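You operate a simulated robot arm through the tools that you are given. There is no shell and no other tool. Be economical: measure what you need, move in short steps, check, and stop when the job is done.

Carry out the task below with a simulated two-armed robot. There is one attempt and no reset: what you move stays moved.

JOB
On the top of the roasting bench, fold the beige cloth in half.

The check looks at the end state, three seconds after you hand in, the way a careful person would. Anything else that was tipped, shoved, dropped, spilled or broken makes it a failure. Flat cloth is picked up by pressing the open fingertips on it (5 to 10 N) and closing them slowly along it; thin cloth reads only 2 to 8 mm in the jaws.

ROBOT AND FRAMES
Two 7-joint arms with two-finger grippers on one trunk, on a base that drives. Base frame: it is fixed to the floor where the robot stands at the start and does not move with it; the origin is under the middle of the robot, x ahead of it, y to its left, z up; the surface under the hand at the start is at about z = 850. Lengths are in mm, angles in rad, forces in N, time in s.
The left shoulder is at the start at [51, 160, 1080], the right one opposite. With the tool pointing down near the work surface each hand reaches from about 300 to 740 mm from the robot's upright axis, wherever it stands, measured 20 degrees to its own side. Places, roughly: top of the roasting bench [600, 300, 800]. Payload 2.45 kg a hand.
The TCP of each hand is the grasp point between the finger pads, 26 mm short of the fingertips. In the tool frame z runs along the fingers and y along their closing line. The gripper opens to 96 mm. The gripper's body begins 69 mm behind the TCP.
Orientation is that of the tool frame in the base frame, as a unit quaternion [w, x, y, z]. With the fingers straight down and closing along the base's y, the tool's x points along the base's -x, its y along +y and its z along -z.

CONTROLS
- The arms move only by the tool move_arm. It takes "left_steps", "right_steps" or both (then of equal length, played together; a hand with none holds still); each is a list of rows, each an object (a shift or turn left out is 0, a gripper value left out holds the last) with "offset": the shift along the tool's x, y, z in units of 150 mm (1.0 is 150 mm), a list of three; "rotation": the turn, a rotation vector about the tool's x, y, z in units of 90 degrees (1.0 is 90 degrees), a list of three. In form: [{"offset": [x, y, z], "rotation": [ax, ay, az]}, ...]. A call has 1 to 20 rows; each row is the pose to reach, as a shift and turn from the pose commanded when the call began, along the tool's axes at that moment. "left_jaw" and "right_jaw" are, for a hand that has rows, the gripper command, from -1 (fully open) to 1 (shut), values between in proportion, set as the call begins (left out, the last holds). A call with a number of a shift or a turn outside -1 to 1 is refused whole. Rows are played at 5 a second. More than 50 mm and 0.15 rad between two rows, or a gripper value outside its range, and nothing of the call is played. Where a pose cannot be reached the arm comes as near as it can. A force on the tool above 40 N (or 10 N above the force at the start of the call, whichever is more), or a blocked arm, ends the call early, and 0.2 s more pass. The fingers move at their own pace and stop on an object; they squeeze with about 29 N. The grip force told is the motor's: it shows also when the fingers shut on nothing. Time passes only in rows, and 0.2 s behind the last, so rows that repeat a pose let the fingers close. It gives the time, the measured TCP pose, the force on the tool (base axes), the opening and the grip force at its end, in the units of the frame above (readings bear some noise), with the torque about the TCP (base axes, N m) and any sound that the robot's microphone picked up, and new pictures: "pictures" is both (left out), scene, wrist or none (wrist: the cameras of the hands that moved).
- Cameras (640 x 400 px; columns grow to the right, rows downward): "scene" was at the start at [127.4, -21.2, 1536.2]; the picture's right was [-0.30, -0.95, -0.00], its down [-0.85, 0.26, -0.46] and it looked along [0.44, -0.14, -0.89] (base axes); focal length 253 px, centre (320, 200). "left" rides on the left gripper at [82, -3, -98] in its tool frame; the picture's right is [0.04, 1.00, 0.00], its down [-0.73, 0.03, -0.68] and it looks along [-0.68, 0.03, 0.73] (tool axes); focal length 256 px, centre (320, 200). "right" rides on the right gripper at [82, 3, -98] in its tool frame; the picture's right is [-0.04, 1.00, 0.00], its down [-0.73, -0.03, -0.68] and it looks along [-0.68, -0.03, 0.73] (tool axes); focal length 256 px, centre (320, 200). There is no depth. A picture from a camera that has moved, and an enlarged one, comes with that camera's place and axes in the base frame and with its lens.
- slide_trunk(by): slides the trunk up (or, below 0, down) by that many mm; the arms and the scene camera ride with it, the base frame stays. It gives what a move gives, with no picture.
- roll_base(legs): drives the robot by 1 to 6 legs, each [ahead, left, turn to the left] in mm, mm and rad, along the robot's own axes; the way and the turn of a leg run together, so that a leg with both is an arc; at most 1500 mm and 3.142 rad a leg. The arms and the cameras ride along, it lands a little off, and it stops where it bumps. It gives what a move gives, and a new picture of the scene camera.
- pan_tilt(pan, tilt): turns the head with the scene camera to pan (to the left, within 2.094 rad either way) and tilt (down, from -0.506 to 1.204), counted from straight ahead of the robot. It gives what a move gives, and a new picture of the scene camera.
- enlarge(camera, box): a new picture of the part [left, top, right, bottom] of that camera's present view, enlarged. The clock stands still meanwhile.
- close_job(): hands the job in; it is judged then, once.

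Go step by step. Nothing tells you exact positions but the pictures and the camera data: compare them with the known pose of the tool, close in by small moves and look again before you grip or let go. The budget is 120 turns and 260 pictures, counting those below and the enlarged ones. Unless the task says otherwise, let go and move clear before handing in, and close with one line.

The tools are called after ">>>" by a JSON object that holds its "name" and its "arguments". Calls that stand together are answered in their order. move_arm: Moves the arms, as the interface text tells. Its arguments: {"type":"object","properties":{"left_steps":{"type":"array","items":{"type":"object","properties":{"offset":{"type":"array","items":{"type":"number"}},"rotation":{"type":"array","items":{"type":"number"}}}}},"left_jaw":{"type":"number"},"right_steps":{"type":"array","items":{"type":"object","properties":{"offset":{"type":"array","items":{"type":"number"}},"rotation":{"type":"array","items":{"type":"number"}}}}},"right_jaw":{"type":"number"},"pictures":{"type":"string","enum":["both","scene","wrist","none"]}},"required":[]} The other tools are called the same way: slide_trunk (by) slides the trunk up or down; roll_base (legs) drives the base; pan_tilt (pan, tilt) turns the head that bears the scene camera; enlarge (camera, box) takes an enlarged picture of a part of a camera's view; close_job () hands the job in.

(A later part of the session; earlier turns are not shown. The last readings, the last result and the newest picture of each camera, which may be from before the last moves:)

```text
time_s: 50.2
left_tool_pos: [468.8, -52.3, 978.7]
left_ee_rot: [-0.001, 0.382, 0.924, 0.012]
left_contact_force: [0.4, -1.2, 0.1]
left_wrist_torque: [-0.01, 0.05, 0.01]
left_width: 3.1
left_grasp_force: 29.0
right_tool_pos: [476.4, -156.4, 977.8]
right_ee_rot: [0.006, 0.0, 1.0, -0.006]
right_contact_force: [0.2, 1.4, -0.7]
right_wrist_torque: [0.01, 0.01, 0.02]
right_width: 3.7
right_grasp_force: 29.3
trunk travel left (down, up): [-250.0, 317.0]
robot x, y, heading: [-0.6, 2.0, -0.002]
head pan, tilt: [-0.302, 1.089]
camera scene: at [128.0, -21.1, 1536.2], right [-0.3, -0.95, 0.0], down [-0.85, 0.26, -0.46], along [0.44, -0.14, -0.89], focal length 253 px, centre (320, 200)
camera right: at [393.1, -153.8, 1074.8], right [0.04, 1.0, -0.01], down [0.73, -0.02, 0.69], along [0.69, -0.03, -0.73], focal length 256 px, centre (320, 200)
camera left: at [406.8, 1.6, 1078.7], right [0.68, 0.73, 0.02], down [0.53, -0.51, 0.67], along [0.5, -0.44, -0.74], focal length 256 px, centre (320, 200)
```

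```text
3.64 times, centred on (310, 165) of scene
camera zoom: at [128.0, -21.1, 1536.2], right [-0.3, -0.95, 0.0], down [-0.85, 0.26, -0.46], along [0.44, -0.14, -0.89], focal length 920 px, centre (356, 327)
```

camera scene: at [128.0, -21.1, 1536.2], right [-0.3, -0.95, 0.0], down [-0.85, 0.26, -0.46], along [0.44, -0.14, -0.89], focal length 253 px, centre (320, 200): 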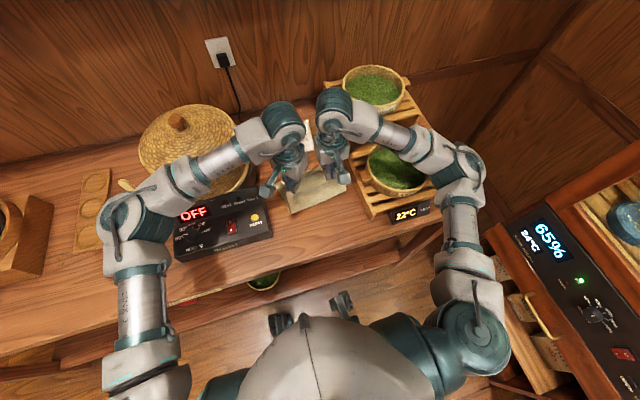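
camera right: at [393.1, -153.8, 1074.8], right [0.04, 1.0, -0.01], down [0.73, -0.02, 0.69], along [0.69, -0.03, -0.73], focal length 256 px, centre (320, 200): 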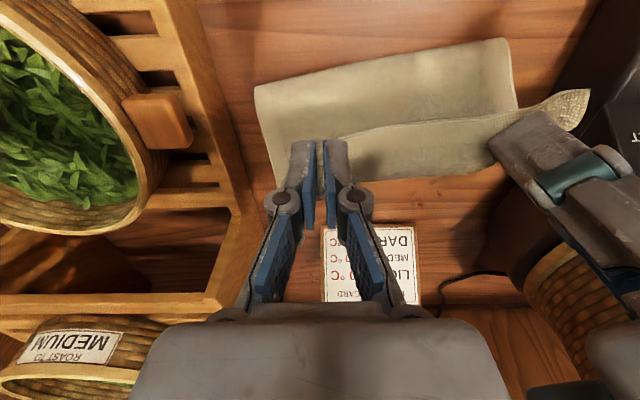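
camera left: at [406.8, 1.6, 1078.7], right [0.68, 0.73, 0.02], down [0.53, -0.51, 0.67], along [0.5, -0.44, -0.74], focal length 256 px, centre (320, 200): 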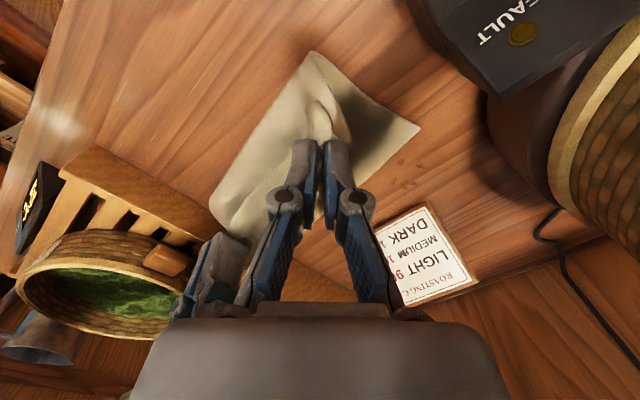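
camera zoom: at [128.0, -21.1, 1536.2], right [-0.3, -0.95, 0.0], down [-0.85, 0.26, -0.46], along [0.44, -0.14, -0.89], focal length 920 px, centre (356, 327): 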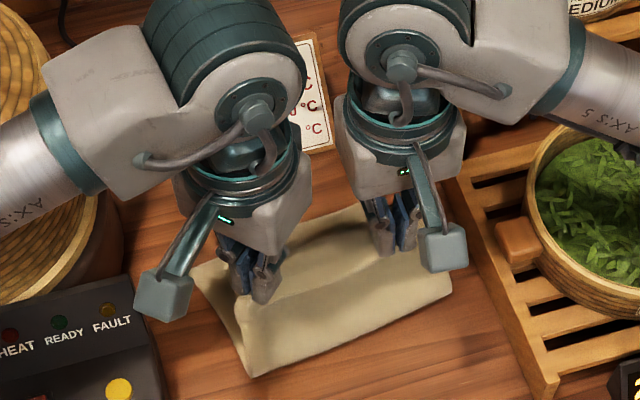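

The hem strip (about 20–25 mm past the grips) is flipping over again, because the pinches are too deep. I'll lay the cloth back along the same path and regrip with only a few millimetres of hem in the fingers.

>>> {"name": "move_arm", "arguments": {"left_steps": [{"offset": [0.081, -0.108, -0.02]}, {"offset": [0.162, -0.215, -0.02]}, {"offset": [0.244, -0.322, 0]}, {"offset": [0.325, -0.429, 0.047]}, {"offset": [0.399, -0.526, 0.12]}, {"offset": [0.464, -0.611, 0.227]}, {"offset": [0.504, -0.665, 0.36]}, {"offset": [0.529, -0.697, 0.514]}, {"offset": [0.549, -0.724, 0.65]}, {"offset": [0.549, -0.724, 0.65]}], "right_steps": [{"offset": [0.133, -0.014, -0.02]}, {"offset": [0.273, -0.029, -0.02]}, {"offset": [0.413, -0.044, 0]}, {"offset": [0.553, -0.059, 0.047]}, {"offset": [0.68, -0.073, 0.12]}, {"offset": [0.786, -0.084, 0.227]}, {"offset": [0.86, -0.092, 0.36]}, {"offset": [0.9, -0.096, 0.514]}, {"offset": [0.933, -0.1, 0.64]}, {"offset": [0.933, -0.1, 0.64]}], "pictures": "none"}}

>>> {"name": "move_arm", "arguments": {"left_steps": [{"offset": [0, 0, 0]}, {"offset": [0, 0, 0]}, {"offset": [0, 0, -0.1]}, {"offset": [0, 0, -0.3], "rotation": [0, 0, -0.08]}, {"offset": [0, 0, -0.4], "rotation": [0, 0, -0.16]}, {"offset": [0, 0, -0.4], "rotation": [0, 0, -0.24]}, {"offset": [0, 0.03, -0.4], "rotation": [0, 0, -0.32]}, {"offset": [0, 0.06, -0.4], "rotation": [0, 0, -0.4]}, {"offset": [0, 0.06, -0.4], "rotation": [0, 0, -0.48]}, {"offset": [0, 0.06, -0.4], "rotation": [0, 0, -0.505]}], "right_steps": [{"offset": [0, 0, 0]}, {"offset": [0, 0, 0]}, {"offset": [0, 0, -0.1]}, {"offset": [0, 0, -0.3]}, {"offset": [0, -0.05, -0.4]}, {"offset": [0, -0.05, -0.4]}, {"offset": [0, -0.05, -0.4]}, {"offset": [0, -0.05, -0.4]}, {"offset": [0, -0.05, -0.4]}, {"offset": [0, -0.05, -0.4]}], "left_jaw": 0.4, "right_jaw": 0.4}}

```text
time_s: 52.4
left_tool_pos: [334.5, -67.1, 881.6]
left_ee_rot: [-0.001, 0.382, 0.924, 0.012]
left_contact_force: [0.1, -1.4, 2.6]
left_wrist_torque: [-0.04, 0.02, -0.01]
left_width: 3.4
left_grasp_force: 29.2
right_tool_pos: [337.3, -175.5, 881.0]
right_ee_rot: [0.005, 0.0, 1.0, -0.006]
right_contact_force: [1.6, 1.1, 1.3]
right_wrist_torque: [0.05, -0.02, 0.0]
right_width: 3.8
right_grasp_force: 29.3
trunk travel left (down, up): [-250.0, 317.0]
robot x, y, heading: [-0.2, -0.3, -0.0]
head pan, tilt: [-0.302, 1.089]
```

```text
time_s: 54.6
left_tool_pos: [340.5, -63.7, 941.2]
left_ee_rot: [0.003, -0.005, 1.0, 0.011]
left_contact_force: [-0.8, 0.6, 0.5]
left_wrist_torque: [0.03, 0.0, -0.01]
left_width: 28.8
left_grasp_force: 0.0
right_tool_pos: [335.4, -183.5, 941.6]
right_ee_rot: [0.005, -0.001, 1.0, -0.005]
right_contact_force: [-0.7, 0.7, -0.1]
right_wrist_torque: [-0.03, -0.02, -0.02]
right_width: 29.0
right_grasp_force: 0.1
trunk travel left (down, up): [-250.0, 317.0]
robot x, y, heading: [1.0, 3.3, 0.002]
head pan, tilt: [-0.302, 1.089]
camera scene: at [127.4, -21.6, 1536.2], right [-0.3, -0.95, 0.0], down [-0.85, 0.26, -0.46], along [0.44, -0.14, -0.89], focal length 253 px, centre (320, 200)
camera right: at [253.1, -178.2, 1037.8], right [0.04, 1.0, -0.01], down [0.73, -0.02, 0.69], along [0.69, -0.03, -0.73], focal length 256 px, centre (320, 200)
camera left: at [257.1, -68.4, 1039.2], right [-0.05, 1.0, 0.02], down [0.73, 0.02, 0.68], along [0.68, 0.05, -0.73], focal length 256 px, centre (320, 200)
```

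scene: 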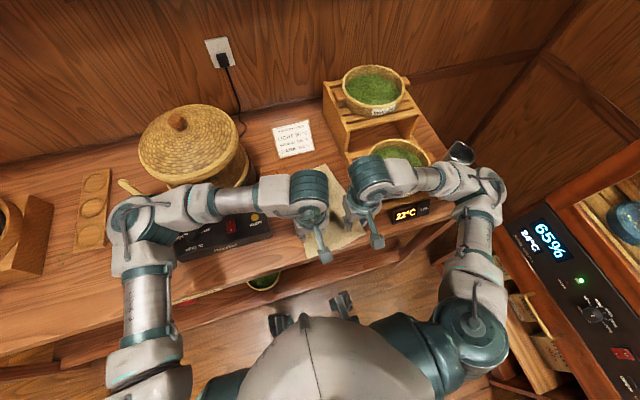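
right: 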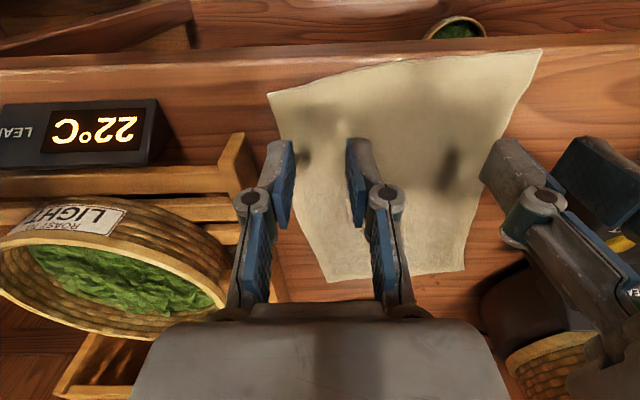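
left: 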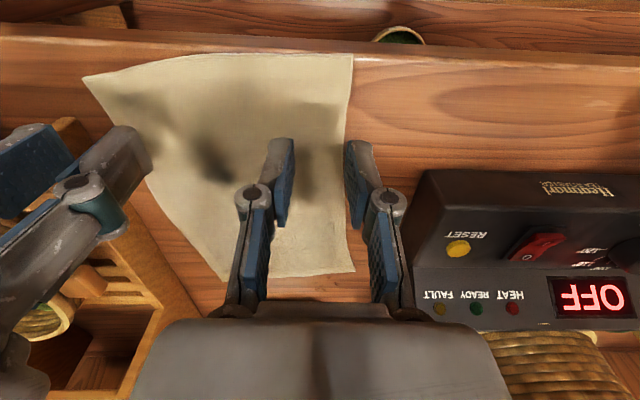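

The cloth is flat again, but its near-left corner now lies at the bench edge, so the far hem is a better place to grip. I'll move both hands above the far corners, A≈(567,0) and B≈(597,-180), and fold toward the near hem instead.

>>> {"name": "move_arm", "arguments": {"left_steps": [{"offset": [-0.25, 0.04, 0]}, {"offset": [-0.5, 0.08, 0]}, {"offset": [-0.75, 0.13, 0]}], "right_steps": [{"offset": [-0.28, 0.05, 0]}, {"offset": [-0.56, 0.1, 0]}, {"offset": [-0.85, 0.19, 0]}], "pictures": "none"}}

>>> {"name": "move_arm", "arguments": {"left_steps": [{"offset": [-0.25, 0.04, 0]}, {"offset": [-0.5, 0.08, 0]}, {"offset": [-0.67, 0.12, 0]}, {"offset": [-0.67, 0.12, 0.1]}, {"offset": [-0.67, 0.12, 0.1]}], "right_steps": [{"offset": [-0.28, 0, 0]}, {"offset": [-0.56, 0, 0]}, {"offset": [-0.75, 0, 0]}, {"offset": [-0.75, 0, 0.1]}, {"offset": [-0.75, 0, 0.1]}]}}

```text
time_s: 55.4
left_tool_pos: [452.0, -40.8, 940.2]
left_ee_rot: [0.003, -0.003, 1.0, 0.012]
left_contact_force: [-0.1, 0.0, 0.4]
left_wrist_torque: [0.02, 0.03, 0.0]
left_width: 28.8
left_grasp_force: 0.1
right_tool_pos: [463.3, -153.4, 941.1]
right_ee_rot: [0.004, 0.0, 1.0, -0.005]
right_contact_force: [0.4, -0.5, -0.6]
right_wrist_torque: [-0.03, 0.05, -0.02]
right_width: 29.0
right_grasp_force: 0.1
trunk travel left (down, up): [-250.0, 317.0]
robot x, y, heading: [2.1, -3.3, 0.004]
head pan, tilt: [-0.302, 1.089]
```

```text
time_s: 56.6
left_tool_pos: [552.6, -23.0, 928.5]
left_ee_rot: [0.004, -0.005, 1.0, 0.01]
left_contact_force: [-0.3, -0.2, -0.3]
left_wrist_torque: [0.01, -0.01, 0.0]
left_width: 28.6
left_grasp_force: 0.1
right_tool_pos: [574.5, -152.3, 930.1]
right_ee_rot: [0.006, 0.0, 1.0, -0.006]
right_contact_force: [-0.7, -0.7, -0.3]
right_wrist_torque: [0.03, -0.03, 0.03]
right_width: 28.8
right_grasp_force: 0.0
trunk travel left (down, up): [-250.0, 317.0]
robot x, y, heading: [-3.1, -2.1, -0.002]
head pan, tilt: [-0.302, 1.089]
camera scene: at [129.2, -20.9, 1536.1], right [-0.3, -0.95, 0.0], down [-0.85, 0.26, -0.46], along [0.44, -0.14, -0.89], focal length 253 px, centre (320, 200)
camera right: at [491.3, -148.8, 1025.6], right [0.04, 1.0, -0.01], down [0.73, -0.02, 0.69], along [0.69, -0.03, -0.73], focal length 256 px, centre (320, 200)
camera left: at [470.0, -29.3, 1026.0], right [-0.05, 1.0, 0.02], down [0.73, 0.02, 0.69], along [0.68, 0.05, -0.73], focal length 256 px, centre (320, 200)
```

scene: 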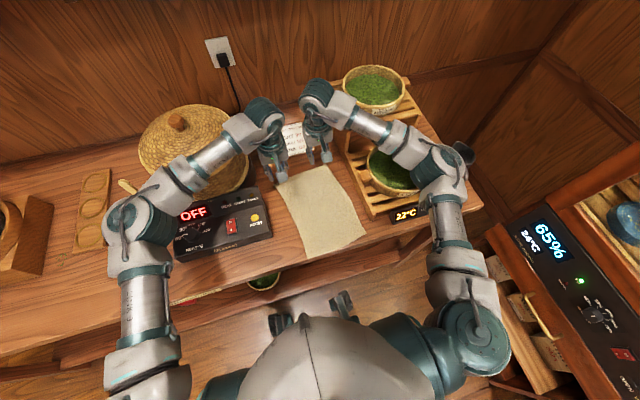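
right: 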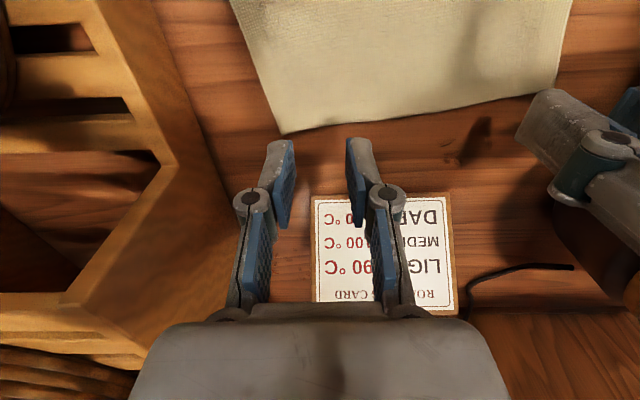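
left: 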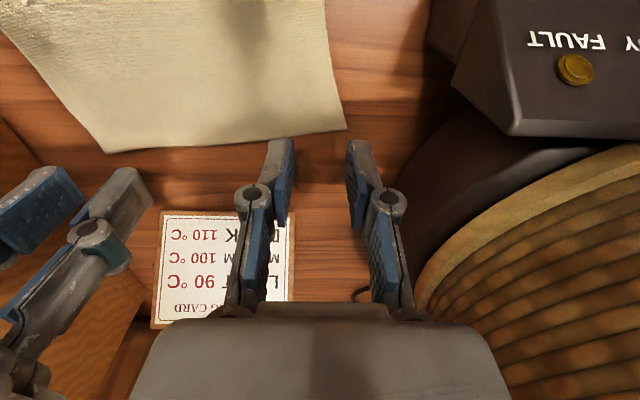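

Now the far hem is clear: A≈(561,0) and B≈(586,-182). I'll align the hands with the hem at about -8° yaw, with about 12 mm overlap, and lower close for a look.

>>> {"name": "move_arm", "arguments": {"left_steps": [{"offset": [-0.08, -0.02, 0.05], "rotation": [0, 0, -0.05]}, {"offset": [-0.08, -0.02, 0.15], "rotation": [0, 0, -0.087]}, {"offset": [-0.08, -0.02, 0.25], "rotation": [0, 0, -0.087]}, {"offset": [-0.08, -0.02, 0.27], "rotation": [0, 0, -0.087]}, {"offset": [-0.08, -0.02, 0.27], "rotation": [0, 0, -0.087]}], "right_steps": [{"offset": [-0.053, -0.025, 0.05], "rotation": [0, 0, -0.05]}, {"offset": [-0.053, -0.025, 0.15], "rotation": [0, 0, -0.087]}, {"offset": [-0.053, -0.025, 0.25], "rotation": [0, 0, -0.087]}, {"offset": [-0.053, -0.025, 0.28], "rotation": [0, 0, -0.087]}, {"offset": [-0.053, -0.025, 0.28], "rotation": [0, 0, -0.087]}], "pictures": "wrist"}}

```text
time_s: 57.8
left_tool_pos: [565.3, -26.5, 893.5]
left_ee_rot: [0.008, -0.072, 0.997, 0.011]
left_contact_force: [0.4, 0.0, -0.3]
left_wrist_torque: [-0.01, 0.0, 0.03]
left_width: 28.7
left_grasp_force: 0.1
right_tool_pos: [581.1, -157.2, 888.0]
right_ee_rot: [0.006, -0.069, 0.998, -0.004]
right_contact_force: [0.1, 0.1, 0.6]
right_wrist_torque: [-0.01, -0.01, -0.01]
right_width: 28.9
right_grasp_force: 0.1
trunk travel left (down, up): [-250.0, 317.0]
robot x, y, heading: [-1.2, -0.5, -0.002]
head pan, tilt: [-0.302, 1.089]
camera right: at [498.1, -165.1, 984.2], right [-0.1, 1.0, -0.01], down [0.72, 0.08, 0.69], along [0.69, 0.06, -0.73], focal length 256 px, centre (320, 200)
camera left: at [482.1, -42.6, 990.4], right [-0.18, 0.98, 0.02], down [0.71, 0.12, 0.69], along [0.68, 0.14, -0.72], focal length 256 px, centre (320, 200)
```

right: 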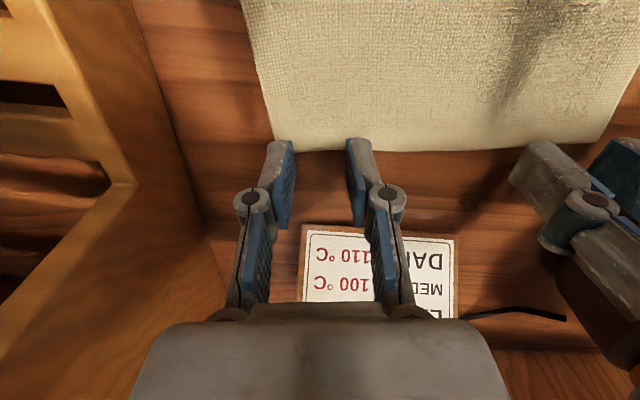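
left: 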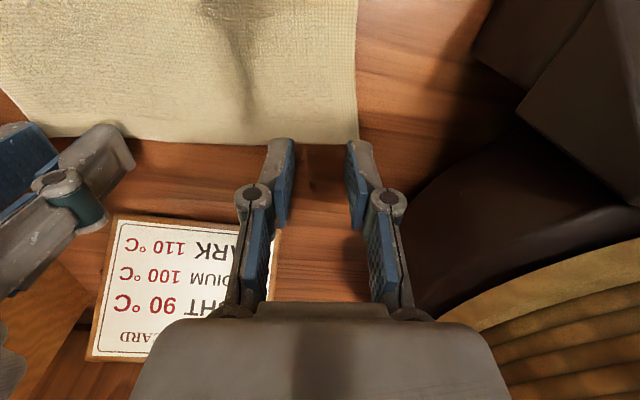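

Overlaps look right. I'll shift each hand about 4 mm inward and lower to touch.

>>> {"name": "move_arm", "arguments": {"left_steps": [{"offset": [0, -0.027, 0.04]}, {"offset": [0, -0.027, 0.08]}, {"offset": [0, -0.027, 0.1]}, {"offset": [0, -0.027, 0.1]}], "right_steps": [{"offset": [-0.01, 0.03, 0.03]}, {"offset": [-0.01, 0.03, 0.05]}, {"offset": [-0.01, 0.03, 0.06]}, {"offset": [-0.01, 0.03, 0.06]}], "pictures": "wrist"}}

```text
time_s: 58.8
left_tool_pos: [560.9, -29.9, 880.0]
left_ee_rot: [0.009, -0.072, 0.997, 0.01]
left_contact_force: [-1.0, 0.1, 3.5]
left_wrist_torque: [-0.07, 0.08, 0.02]
left_width: 28.9
left_grasp_force: 0.1
right_tool_pos: [581.6, -152.7, 881.0]
right_ee_rot: [0.008, -0.07, 0.998, -0.003]
right_contact_force: [0.2, 1.9, 0.7]
right_wrist_torque: [0.04, 0.0, 0.03]
right_width: 28.9
right_grasp_force: 0.2
trunk travel left (down, up): [-250.0, 317.0]
robot x, y, heading: [-1.6, -0.2, 0.002]
head pan, tilt: [-0.302, 1.089]
camera right: at [496.3, -159.9, 976.4], right [-0.1, 1.0, -0.01], down [0.72, 0.08, 0.69], along [0.69, 0.06, -0.72], focal length 256 px, centre (320, 200)
camera left: at [479.3, -45.5, 976.5], right [-0.18, 0.98, 0.02], down [0.71, 0.12, 0.69], along [0.68, 0.14, -0.72], focal length 256 px, centre (320, 200)
```

right: 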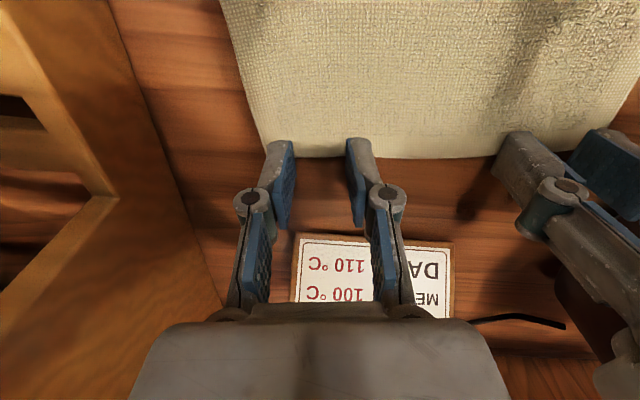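
left: 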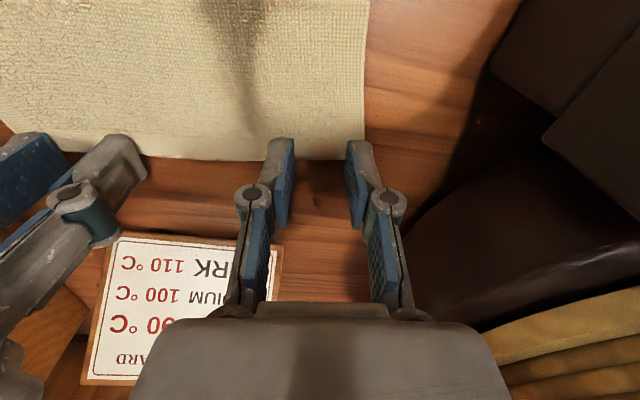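

>>> {"name": "move_arm", "arguments": {"left_steps": [{"offset": [0, 0, -0.015]}, {"offset": [-0.027, 0, -0.015]}, {"offset": [-0.027, 0, 0]}, {"offset": [-0.027, 0, 0.006]}, {"offset": [-0.027, 0, 0.006]}], "right_steps": [{"offset": [-0.01, 0, 0]}, {"offset": [-0.02, 0, 0]}, {"offset": [-0.02, 0, 0.01]}, {"offset": [-0.02, 0, 0.016]}, {"offset": [-0.02, 0, 0.016]}], "pictures": "none"}}

```text
time_s: 60.0
left_tool_pos: [566.5, -28.6, 880.5]
left_ee_rot: [0.012, -0.072, 0.997, 0.01]
left_contact_force: [-1.0, 0.4, 1.3]
left_wrist_torque: [-0.03, 0.01, 0.0]
left_width: 28.6
left_grasp_force: 0.0
right_tool_pos: [583.6, -152.2, 879.6]
right_ee_rot: [0.008, -0.068, 0.998, -0.005]
right_contact_force: [-0.5, 1.3, 3.8]
right_wrist_torque: [0.05, 0.06, -0.01]
right_width: 28.9
right_grasp_force: 0.0
trunk travel left (down, up): [-250.0, 317.0]
robot x, y, heading: [-1.9, -3.0, -0.001]
head pan, tilt: [-0.302, 1.089]
```

>>> {"name": "move_arm", "arguments": {"left_steps": [{"offset": [0, 0, 0.008]}, {"offset": [0, 0, 0.013]}, {"offset": [0, 0, 0.013]}], "right_steps": [{"offset": [0, 0, 0.004]}, {"offset": [0, 0, 0.007]}, {"offset": [0, 0, 0.007]}], "pictures": "wrist"}}

```text
time_s: 60.8
left_tool_pos: [565.8, -27.8, 879.4]
left_ee_rot: [0.013, -0.073, 0.997, 0.01]
left_contact_force: [-1.7, -0.2, 4.9]
left_wrist_torque: [-0.05, 0.06, 0.0]
left_width: 29.0
left_grasp_force: 0.2
right_tool_pos: [584.6, -154.1, 879.2]
right_ee_rot: [0.008, -0.069, 0.998, -0.004]
right_contact_force: [0.2, 1.2, 9.7]
right_wrist_torque: [0.12, 0.1, -0.03]
right_width: 28.7
right_grasp_force: 0.0
trunk travel left (down, up): [-250.0, 317.0]
robot x, y, heading: [4.1, 1.5, 0.001]
head pan, tilt: [-0.302, 1.089]
camera right: at [499.8, -160.5, 974.6], right [-0.1, 1.0, -0.01], down [0.72, 0.08, 0.69], along [0.69, 0.06, -0.72], focal length 256 px, centre (320, 200)
camera left: at [483.5, -45.5, 976.1], right [-0.18, 0.98, 0.02], down [0.71, 0.12, 0.7], along [0.68, 0.14, -0.72], focal length 256 px, centre (320, 200)
```

right: 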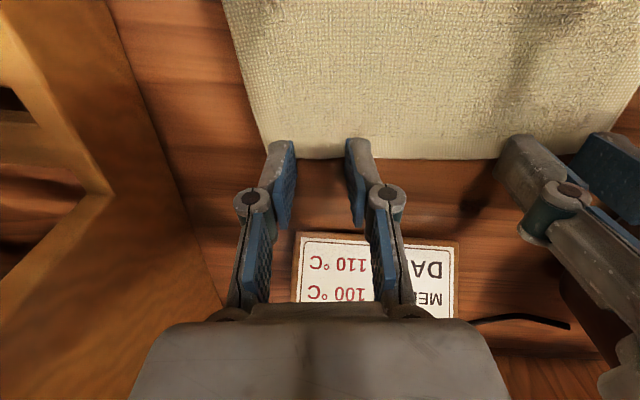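
left: 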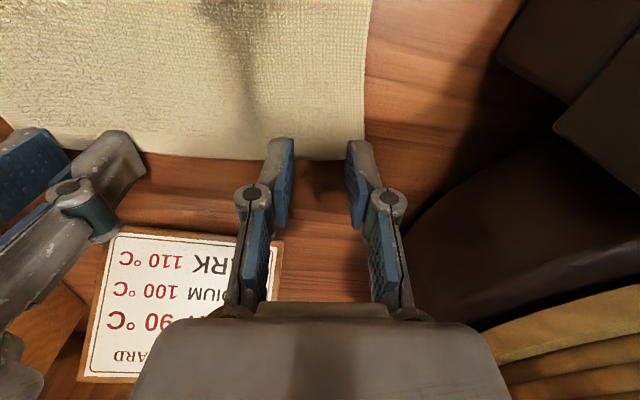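

Overlaps are good and the press is 5 and 10 N. Closing slowly now.

>>> {"name": "move_arm", "arguments": {"left_steps": [{"offset": [0, 0, 0.006]}, {"offset": [0, 0, 0.006]}], "right_steps": [{"offset": [0, 0, 0]}, {"offset": [0, 0, 0]}], "left_jaw": 0.52, "right_jaw": 0.52, "pictures": "none"}}

>>> {"name": "move_arm", "arguments": {"left_steps": [{"offset": [0, 0, 0]}, {"offset": [0, 0, 0]}], "right_steps": [{"offset": [0, 0, 0]}, {"offset": [0, 0, 0]}], "left_jaw": 0.64, "right_jaw": 0.64, "pictures": "none"}}

>>> {"name": "move_arm", "arguments": {"left_steps": [{"offset": [0, 0, 0]}, {"offset": [0, 0, 0]}], "right_steps": [{"offset": [0, 0, 0]}, {"offset": [0, 0, 0]}], "left_jaw": 0.76, "right_jaw": 0.76, "pictures": "wrist"}}

```text
time_s: 61.4
left_tool_pos: [567.0, -28.6, 878.1]
left_ee_rot: [0.013, -0.073, 0.997, 0.01]
left_contact_force: [-0.1, -0.2, 4.5]
left_wrist_torque: [-0.05, 0.02, 0.0]
left_width: 22.9
left_grasp_force: 0.1
right_tool_pos: [582.4, -154.1, 879.2]
right_ee_rot: [0.008, -0.068, 0.998, -0.004]
right_contact_force: [1.2, 0.3, 11.2]
right_wrist_torque: [0.0, 0.06, 0.0]
right_width: 24.0
right_grasp_force: 0.1
trunk travel left (down, up): [-250.0, 317.0]
robot x, y, heading: [-1.0, -3.0, 0.005]
head pan, tilt: [-0.302, 1.089]
```

```text
time_s: 62.0
left_tool_pos: [567.4, -28.7, 879.3]
left_ee_rot: [0.012, -0.072, 0.997, 0.009]
left_contact_force: [0.5, -1.2, 6.8]
left_wrist_torque: [-0.08, 0.03, 0.01]
left_width: 17.0
left_grasp_force: 0.1
right_tool_pos: [583.6, -153.6, 878.3]
right_ee_rot: [0.008, -0.068, 0.998, -0.004]
right_contact_force: [0.0, 1.3, 11.8]
right_wrist_torque: [0.05, 0.1, 0.02]
right_width: 18.1
right_grasp_force: 0.2
trunk travel left (down, up): [-250.0, 317.0]
robot x, y, heading: [-0.9, 1.3, -0.003]
head pan, tilt: [-0.302, 1.089]
```

```text
time_s: 62.6
left_tool_pos: [567.5, -30.0, 879.6]
left_ee_rot: [0.012, -0.072, 0.997, 0.01]
left_contact_force: [-0.1, -1.6, 5.2]
left_wrist_torque: [-0.1, 0.01, -0.01]
left_width: 12.1
left_grasp_force: 0.3
right_tool_pos: [584.0, -153.7, 878.9]
right_ee_rot: [0.008, -0.068, 0.998, -0.005]
right_contact_force: [-0.3, 1.2, 12.6]
right_wrist_torque: [0.02, 0.06, 0.01]
right_width: 11.2
right_grasp_force: 0.0
trunk travel left (down, up): [-250.0, 317.0]
robot x, y, heading: [-0.6, -1.2, 0.0]
head pan, tilt: [-0.302, 1.089]
camera right: at [499.8, -160.5, 974.1], right [-0.1, 1.0, -0.01], down [0.72, 0.08, 0.69], along [0.69, 0.06, -0.72], focal length 256 px, centre (320, 200)
camera left: at [483.5, -45.6, 975.8], right [-0.18, 0.98, 0.02], down [0.71, 0.12, 0.7], along [0.68, 0.14, -0.72], focal length 256 px, centre (320, 200)
```

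right: 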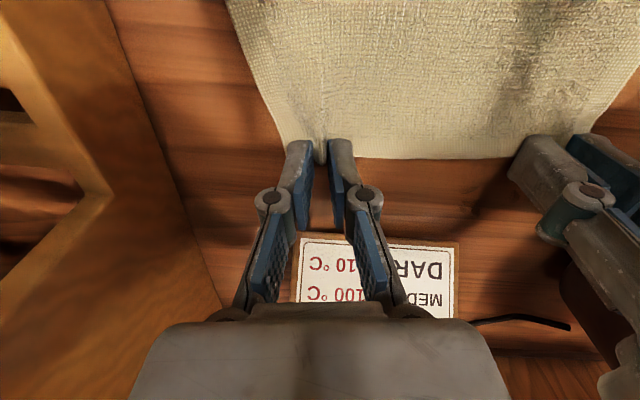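
left: 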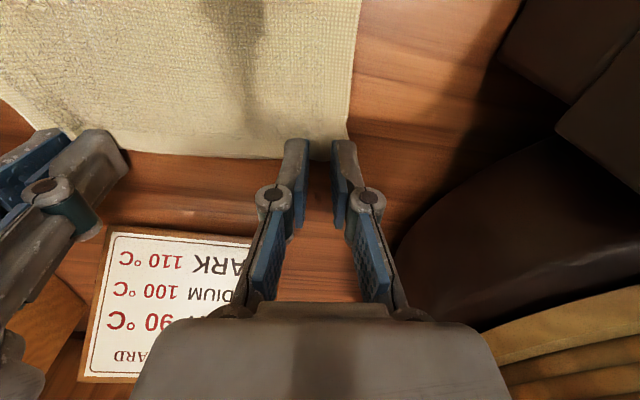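

>>> {"name": "move_arm", "arguments": {"left_steps": [{"offset": [0, 0, 0.008]}, {"offset": [0, 0, 0.008]}], "right_steps": [{"offset": [0, 0, 0]}, {"offset": [0, 0, 0]}], "left_jaw": 0.86, "right_jaw": 0.88, "pictures": "none"}}

>>> {"name": "move_arm", "arguments": {"left_steps": [{"offset": [0, 0, 0]}, {"offset": [0, 0, 0]}, {"offset": [0, 0, 0]}], "right_steps": [{"offset": [0, 0, 0]}, {"offset": [0, 0, 0]}, {"offset": [0, 0, 0]}], "left_jaw": 1, "right_jaw": 1, "pictures": "wrist"}}

```text
time_s: 63.2
left_tool_pos: [567.2, -29.7, 877.8]
left_ee_rot: [0.014, -0.072, 0.997, 0.01]
left_contact_force: [-0.8, -1.4, 5.6]
left_wrist_torque: [-0.05, 0.03, 0.01]
left_width: 7.8
left_grasp_force: 0.4
right_tool_pos: [583.9, -154.2, 877.1]
right_ee_rot: [0.007, -0.069, 0.998, -0.005]
right_contact_force: [0.4, 3.2, 10.5]
right_wrist_torque: [0.06, 0.05, -0.07]
right_width: 6.2
right_grasp_force: 0.2
trunk travel left (down, up): [-250.0, 317.0]
robot x, y, heading: [-0.5, 1.6, 0.002]
head pan, tilt: [-0.302, 1.089]
```

```text
time_s: 64.0
left_tool_pos: [568.6, -29.8, 879.7]
left_ee_rot: [0.013, -0.072, 0.997, 0.008]
left_contact_force: [1.8, -7.8, 9.8]
left_wrist_torque: [-0.23, 0.03, 0.08]
left_width: 3.0
left_grasp_force: 29.0
right_tool_pos: [582.7, -153.1, 877.7]
right_ee_rot: [0.008, -0.069, 0.998, -0.006]
right_contact_force: [-0.4, 3.7, 10.0]
right_wrist_torque: [0.08, 0.12, -0.03]
right_width: 3.2
right_grasp_force: 28.7
trunk travel left (down, up): [-250.0, 317.0]
robot x, y, heading: [1.6, -1.7, 0.001]
head pan, tilt: [-0.302, 1.089]
camera right: at [499.7, -160.4, 974.0], right [-0.1, 1.0, -0.01], down [0.72, 0.08, 0.69], along [0.69, 0.06, -0.72], focal length 256 px, centre (320, 200)
camera left: at [483.8, -45.8, 975.6], right [-0.18, 0.98, 0.01], down [0.7, 0.12, 0.7], along [0.69, 0.14, -0.71], focal length 256 px, centre (320, 200)
```

right: 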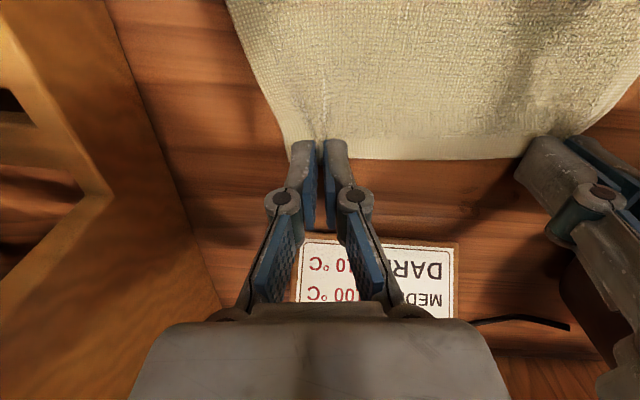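
left: 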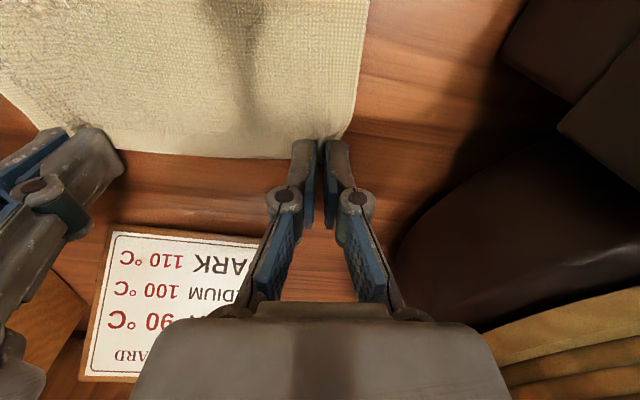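

Both hands hold the far hem (3.0 and 3.2 mm). Before folding I'll lift slightly and draw the cloth a little toward the back, which squares it up and moves its near edge off the bench edge.

>>> {"name": "move_arm", "arguments": {"left_steps": [{"offset": [0, 0, -0.05]}, {"offset": [-0.05, -0.03, -0.06]}, {"offset": [-0.1, -0.065, -0.06]}, {"offset": [-0.15, -0.1, -0.06]}, {"offset": [-0.19, -0.129, -0.06]}, {"offset": [-0.19, -0.129, -0.06]}], "right_steps": [{"offset": [0, 0, -0.05]}, {"offset": [-0.015, -0.025, -0.06]}, {"offset": [-0.033, -0.05, -0.06]}, {"offset": [-0.05, -0.075, -0.06]}, {"offset": [-0.067, -0.097, -0.06]}, {"offset": [-0.067, -0.097, -0.06]}]}}

```text
time_s: 65.4
left_tool_pos: [599.4, -38.6, 882.2]
left_ee_rot: [0.009, -0.074, 0.997, 0.008]
left_contact_force: [-0.2, -2.3, 0.1]
left_wrist_torque: [-0.08, -0.02, 0.03]
left_width: 3.0
left_grasp_force: 27.6
right_tool_pos: [596.6, -161.3, 886.9]
right_ee_rot: [0.006, -0.069, 0.998, -0.008]
right_contact_force: [0.0, 2.5, -0.6]
right_wrist_torque: [0.08, 0.0, -0.05]
right_width: 3.4
right_grasp_force: 29.2
trunk travel left (down, up): [-250.0, 317.0]
robot x, y, heading: [1.8, -3.3, 0.001]
head pan, tilt: [-0.302, 1.089]
camera scene: at [116.5, -8.9, 1537.6], right [-0.3, -0.95, 0.01], down [-0.85, 0.26, -0.47], along [0.44, -0.14, -0.88], focal length 253 px, centre (320, 200)
camera right: at [514.0, -168.4, 982.7], right [-0.1, 1.0, -0.02], down [0.72, 0.08, 0.69], along [0.69, 0.06, -0.73], focal length 256 px, centre (320, 200)
camera left: at [516.1, -54.6, 980.2], right [-0.19, 0.98, 0.02], down [0.71, 0.12, 0.69], along [0.68, 0.14, -0.72], focal length 256 px, centre (320, 200)
```

scene: 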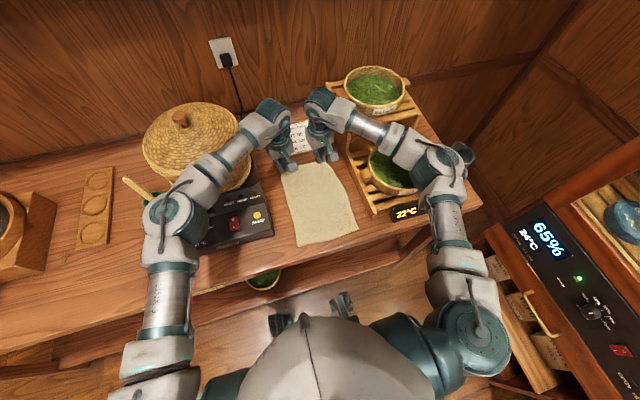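
right: 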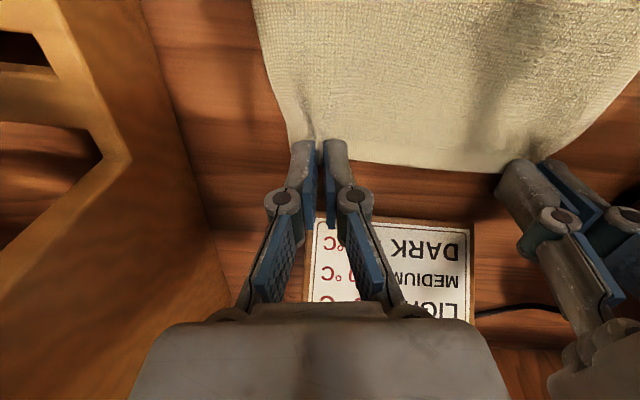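
left: 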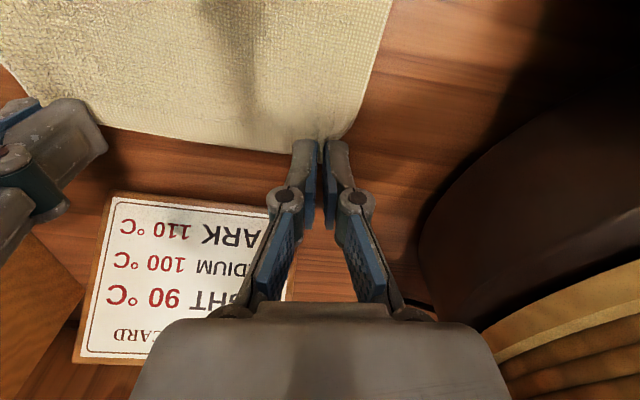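

The scene camera shifted about 12 mm, so something may be pushing on the robot. I'll check the left elbow near the roaster before going on.

>>> {"name": "enlarge", "arguments": {"camera": "scene", "box": [70, 90, 370, 278]}}

```text
2.13 times, centred on (220, 184) of scene
camera zoom: at [116.5, -8.9, 1537.6], right [-0.3, -0.95, 0.01], down [-0.85, 0.26, -0.47], along [0.44, -0.14, -0.88], focal length 538 px, centre (533, 234)
```

zoom: 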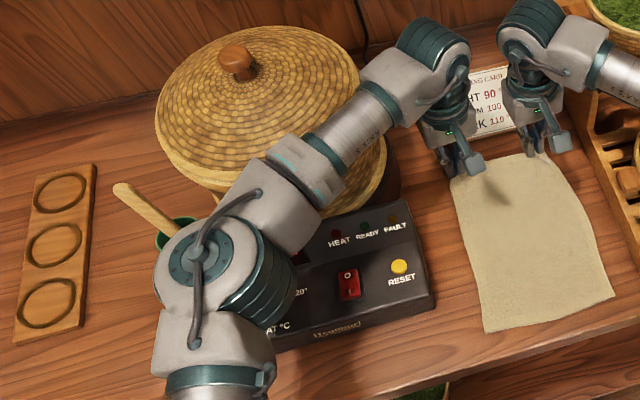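

The left elbow is right beside the roaster panel, so I'll go straight into the fold. Lifting and coming back moves the elbow away; the cloth is square now, with its near edge at x≈335.

>>> {"name": "move_arm", "arguments": {"left_steps": [{"offset": [0, 0, -0.16]}, {"offset": [0.04, 0.004, -0.307]}, {"offset": [0.106, 0.012, -0.44]}, {"offset": [0.199, 0.022, -0.547]}, {"offset": [0.318, 0.035, -0.627]}, {"offset": [0.451, 0.049, -0.693]}, {"offset": [0.597, 0.065, -0.733]}, {"offset": [0.743, 0.081, -0.747]}, {"offset": [0.888, 0.096, -0.747]}, {"offset": [0.888, 0.096, -0.747]}], "right_steps": [{"offset": [0, 0, -0.127]}, {"offset": [0.04, 0.004, -0.273]}, {"offset": [0.106, 0.012, -0.407]}, {"offset": [0.199, 0.022, -0.513]}, {"offset": [0.318, 0.035, -0.593]}, {"offset": [0.451, 0.049, -0.66]}, {"offset": [0.597, 0.065, -0.7]}, {"offset": [0.743, 0.081, -0.713]}, {"offset": [0.888, 0.096, -0.713]}, {"offset": [0.888, 0.096, -0.713]}]}}

```text
time_s: 67.6
left_tool_pos: [465.7, -53.4, 988.0]
left_ee_rot: [0.004, -0.073, 0.997, 0.012]
left_contact_force: [-0.3, 0.5, 1.3]
left_wrist_torque: [0.03, 0.02, 0.01]
left_width: 2.2
left_grasp_force: 26.4
right_tool_pos: [466.2, -173.3, 988.7]
right_ee_rot: [0.004, -0.069, 0.998, -0.004]
right_contact_force: [0.4, -0.7, -0.4]
right_wrist_torque: [0.02, 0.0, -0.03]
right_width: 3.5
right_grasp_force: 28.7
trunk travel left (down, up): [-250.0, 317.0]
robot x, y, heading: [-2.0, -0.5, 0.002]
head pan, tilt: [-0.302, 1.089]
camera scene: at [129.1, -26.9, 1535.9], right [-0.3, -0.95, 0.0], down [-0.85, 0.27, -0.46], along [0.44, -0.13, -0.89], focal length 253 px, centre (320, 200)
camera right: at [383.0, -180.0, 1084.7], right [-0.1, 1.0, -0.01], down [0.73, 0.08, 0.68], along [0.68, 0.06, -0.73], focal length 256 px, centre (320, 200)
camera left: at [385.4, -71.0, 1085.3], right [-0.18, 0.98, 0.02], down [0.72, 0.12, 0.69], along [0.67, 0.14, -0.73], focal length 256 px, centre (320, 200)
```

scene: 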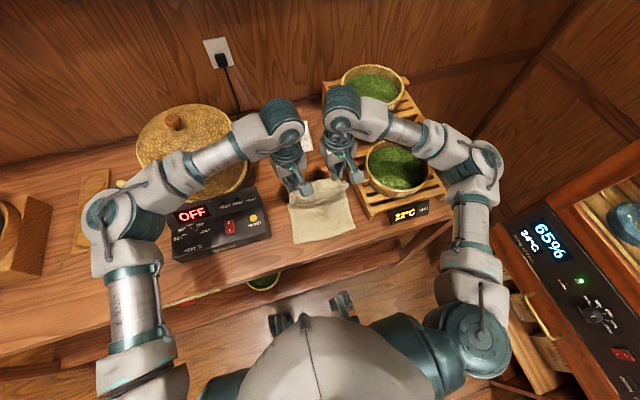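
right: 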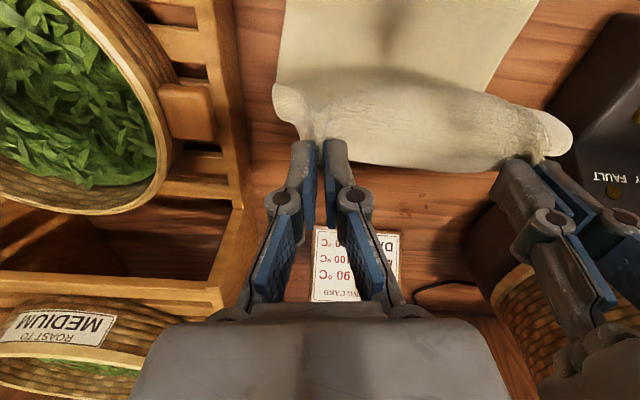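
left: 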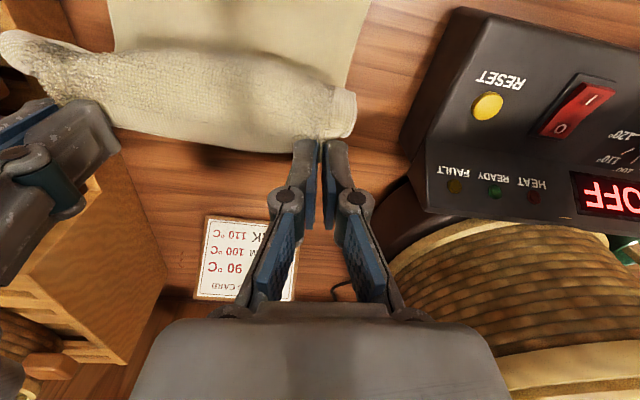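

The camera is back in its normal place, and both grips hold. I'll continue the arc down onto the near hem, easing back slightly at the end.

>>> {"name": "move_arm", "arguments": {"left_steps": [{"offset": [0.132, 0.019, 0]}, {"offset": [0.264, 0.038, 0.04]}, {"offset": [0.396, 0.058, 0.107]}, {"offset": [0.515, 0.075, 0.187]}, {"offset": [0.62, 0.09, 0.28]}, {"offset": [0.713, 0.104, 0.387]}, {"offset": [0.779, 0.113, 0.493]}, {"offset": [0.82, 0.119, 0.58]}, {"offset": [0.82, 0.119, 0.58]}], "right_steps": [{"offset": [0.132, 0.019, 0]}, {"offset": [0.264, 0.038, 0.04]}, {"offset": [0.396, 0.058, 0.107]}, {"offset": [0.515, 0.075, 0.187]}, {"offset": [0.62, 0.09, 0.28]}, {"offset": [0.713, 0.104, 0.387]}, {"offset": [0.779, 0.113, 0.493]}, {"offset": [0.82, 0.119, 0.58]}, {"offset": [0.82, 0.119, 0.58]}]}}

```text
time_s: 69.6
left_tool_pos: [340.9, -48.8, 898.7]
left_ee_rot: [0.004, -0.073, 0.997, 0.011]
left_contact_force: [0.3, 0.6, 0.2]
left_wrist_torque: [0.02, -0.02, -0.03]
left_width: 2.2
left_grasp_force: 29.3
right_tool_pos: [343.1, -167.6, 900.8]
right_ee_rot: [0.005, -0.067, 0.998, -0.004]
right_contact_force: [-0.3, 0.1, 0.4]
right_wrist_torque: [-0.02, -0.01, 0.0]
right_width: 3.4
right_grasp_force: 29.0
trunk travel left (down, up): [-250.0, 317.0]
robot x, y, heading: [1.5, -0.0, -0.001]
head pan, tilt: [-0.302, 1.089]
camera scene: at [127.4, -21.5, 1536.2], right [-0.3, -0.95, 0.0], down [-0.85, 0.26, -0.46], along [0.44, -0.14, -0.89], focal length 253 px, centre (320, 200)
camera right: at [259.9, -174.6, 996.0], right [-0.1, 1.0, -0.01], down [0.72, 0.08, 0.69], along [0.68, 0.06, -0.73], focal length 256 px, centre (320, 200)
camera left: at [259.7, -65.6, 996.1], right [-0.18, 0.98, 0.02], down [0.72, 0.12, 0.69], along [0.67, 0.14, -0.73], focal length 256 px, centre (320, 200)
```

scene: 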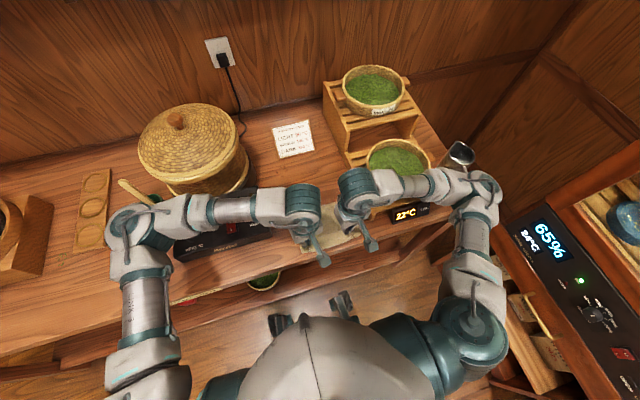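
right: 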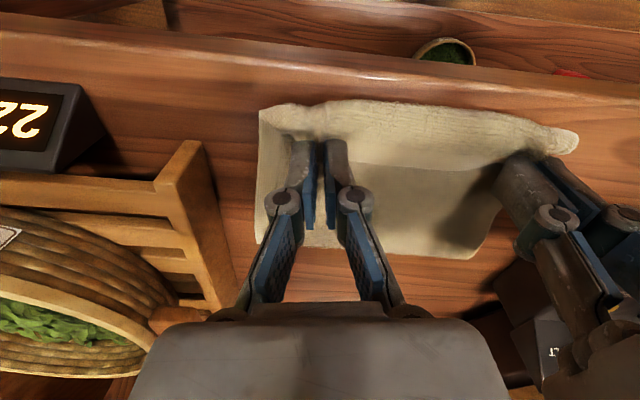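
left: 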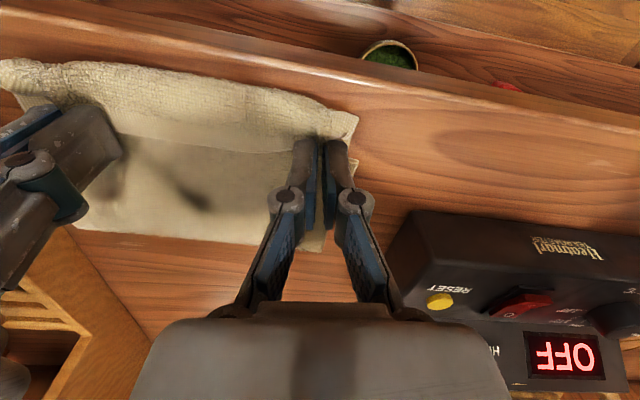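

>>> {"name": "enlarge", "arguments": {"camera": "right", "box": [240, 60, 600, 285]}}

>>> {"name": "enlarge", "arguments": {"camera": "left", "box": [0, 30, 400, 280]}}

```text
1.78 times, centred on (420, 172) of right
camera zoom: at [259.9, -174.6, 996.0], right [-0.1, 1.0, -0.01], down [0.72, 0.08, 0.69], along [0.68, 0.06, -0.73], focal length 455 px, centre (142, 249)
```

zoom: 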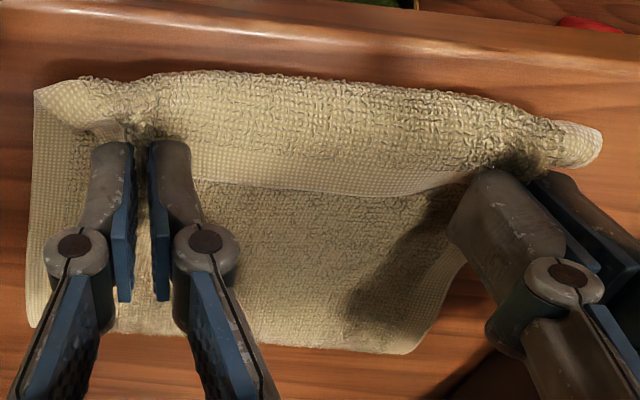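

```text
1.60 times, centred on (200, 155) of left
camera zoom: at [259.7, -65.6, 996.1], right [-0.18, 0.98, 0.02], down [0.72, 0.12, 0.69], along [0.67, 0.14, -0.73], focal length 410 px, centre (512, 272)
```

zoom: 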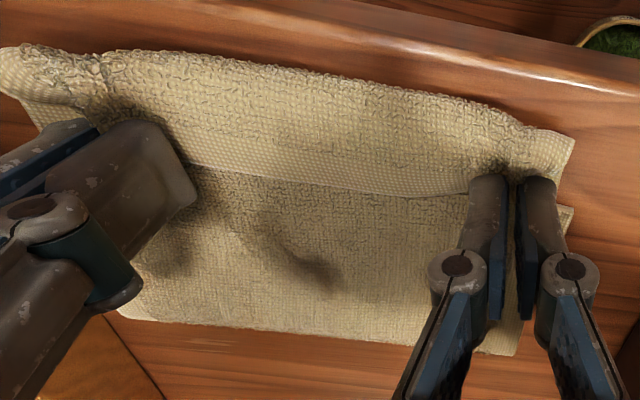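

The hem is held correctly, but the cloth has looped in front of the hands: too much was peeled up, and the fold line sits at about x≈445 instead of ≈462. I'll reverse along a tighter arc to lay some of the lower half back down, then come over again with a smaller radius.

>>> {"name": "move_arm", "arguments": {"left_steps": [{"offset": [-0.059, -0.009, -0.147]}, {"offset": [-0.139, -0.02, -0.28]}, {"offset": [-0.257, -0.037, -0.393]}, {"offset": [-0.389, -0.057, -0.48]}, {"offset": [-0.535, -0.078, -0.533]}, {"offset": [-0.686, -0.1, -0.553]}, {"offset": [-0.838, -0.122, -0.553]}, {"offset": [-0.983, -0.143, -0.527]}], "right_steps": [{"offset": [-0.059, -0.009, -0.147]}, {"offset": [-0.139, -0.02, -0.28]}, {"offset": [-0.257, -0.037, -0.393]}, {"offset": [-0.389, -0.057, -0.48]}, {"offset": [-0.535, -0.078, -0.533]}, {"offset": [-0.686, -0.1, -0.553]}, {"offset": [-0.838, -0.122, -0.553]}, {"offset": [-0.983, -0.143, -0.527]}], "pictures": "none"}}

>>> {"name": "move_arm", "arguments": {"left_steps": [{"offset": [-0.12, -0.017, 0.05]}, {"offset": [-0.25, -0.036, 0.15]}, {"offset": [-0.25, -0.036, 0.15]}, {"offset": [-0.25, -0.036, 0.15]}], "right_steps": [{"offset": [-0.12, -0.017, 0.05]}, {"offset": [-0.25, -0.036, 0.15]}, {"offset": [-0.25, -0.036, 0.15]}, {"offset": [-0.25, -0.036, 0.15]}]}}

```text
time_s: 71.4
left_tool_pos: [491.9, -50.0, 979.5]
left_ee_rot: [0.004, -0.073, 0.997, 0.01]
left_contact_force: [0.4, -0.6, 0.0]
left_wrist_torque: [-0.04, 0.02, 0.0]
left_width: 2.2
left_grasp_force: 28.5
right_tool_pos: [490.3, -167.7, 980.0]
right_ee_rot: [0.004, -0.069, 0.998, -0.005]
right_contact_force: [0.6, -0.5, 0.4]
right_wrist_torque: [0.02, -0.01, -0.01]
right_width: 3.2
right_grasp_force: 29.2
trunk travel left (down, up): [-250.0, 317.0]
robot x, y, heading: [-1.2, -3.1, 0.002]
head pan, tilt: [-0.302, 1.089]
```

```text
time_s: 72.4
left_tool_pos: [529.8, -49.7, 957.5]
left_ee_rot: [0.004, -0.073, 0.997, 0.011]
left_contact_force: [0.5, 0.1, -0.4]
left_wrist_torque: [-0.04, -0.01, -0.01]
left_width: 2.1
left_grasp_force: 28.5
right_tool_pos: [529.2, -168.9, 958.4]
right_ee_rot: [0.004, -0.069, 0.998, -0.006]
right_contact_force: [-0.5, 0.0, -0.3]
right_wrist_torque: [-0.02, -0.01, 0.01]
right_width: 3.2
right_grasp_force: 29.1
trunk travel left (down, up): [-250.0, 317.0]
robot x, y, heading: [-2.3, 0.8, -0.004]
head pan, tilt: [-0.302, 1.089]
camera scene: at [129.6, -21.0, 1536.0], right [-0.3, -0.95, 0.0], down [-0.85, 0.26, -0.46], along [0.44, -0.14, -0.89], focal length 253 px, centre (320, 200)
camera right: at [446.0, -175.8, 1054.1], right [-0.1, 1.0, -0.01], down [0.72, 0.08, 0.68], along [0.68, 0.06, -0.73], focal length 256 px, centre (320, 200)
camera left: at [447.5, -65.6, 1055.0], right [-0.18, 0.98, 0.02], down [0.72, 0.12, 0.69], along [0.67, 0.14, -0.73], focal length 256 px, centre (320, 200)
```

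scene: 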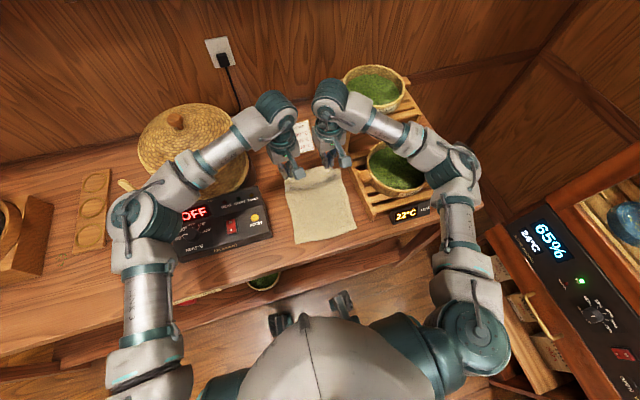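
right: 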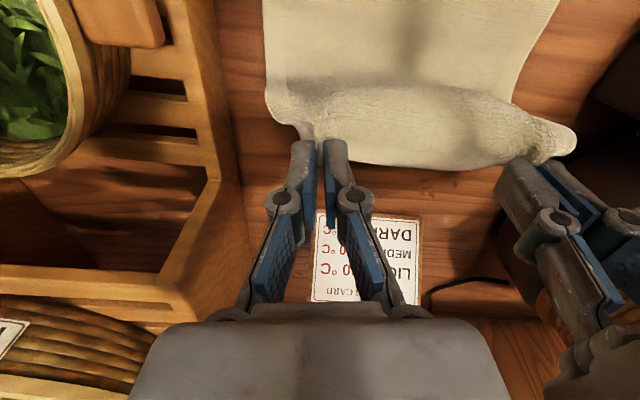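
left: 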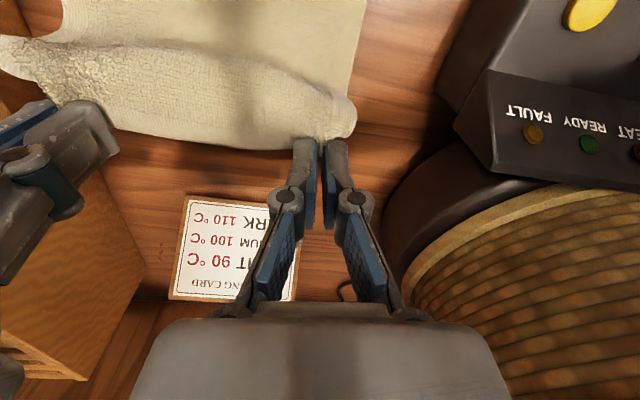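

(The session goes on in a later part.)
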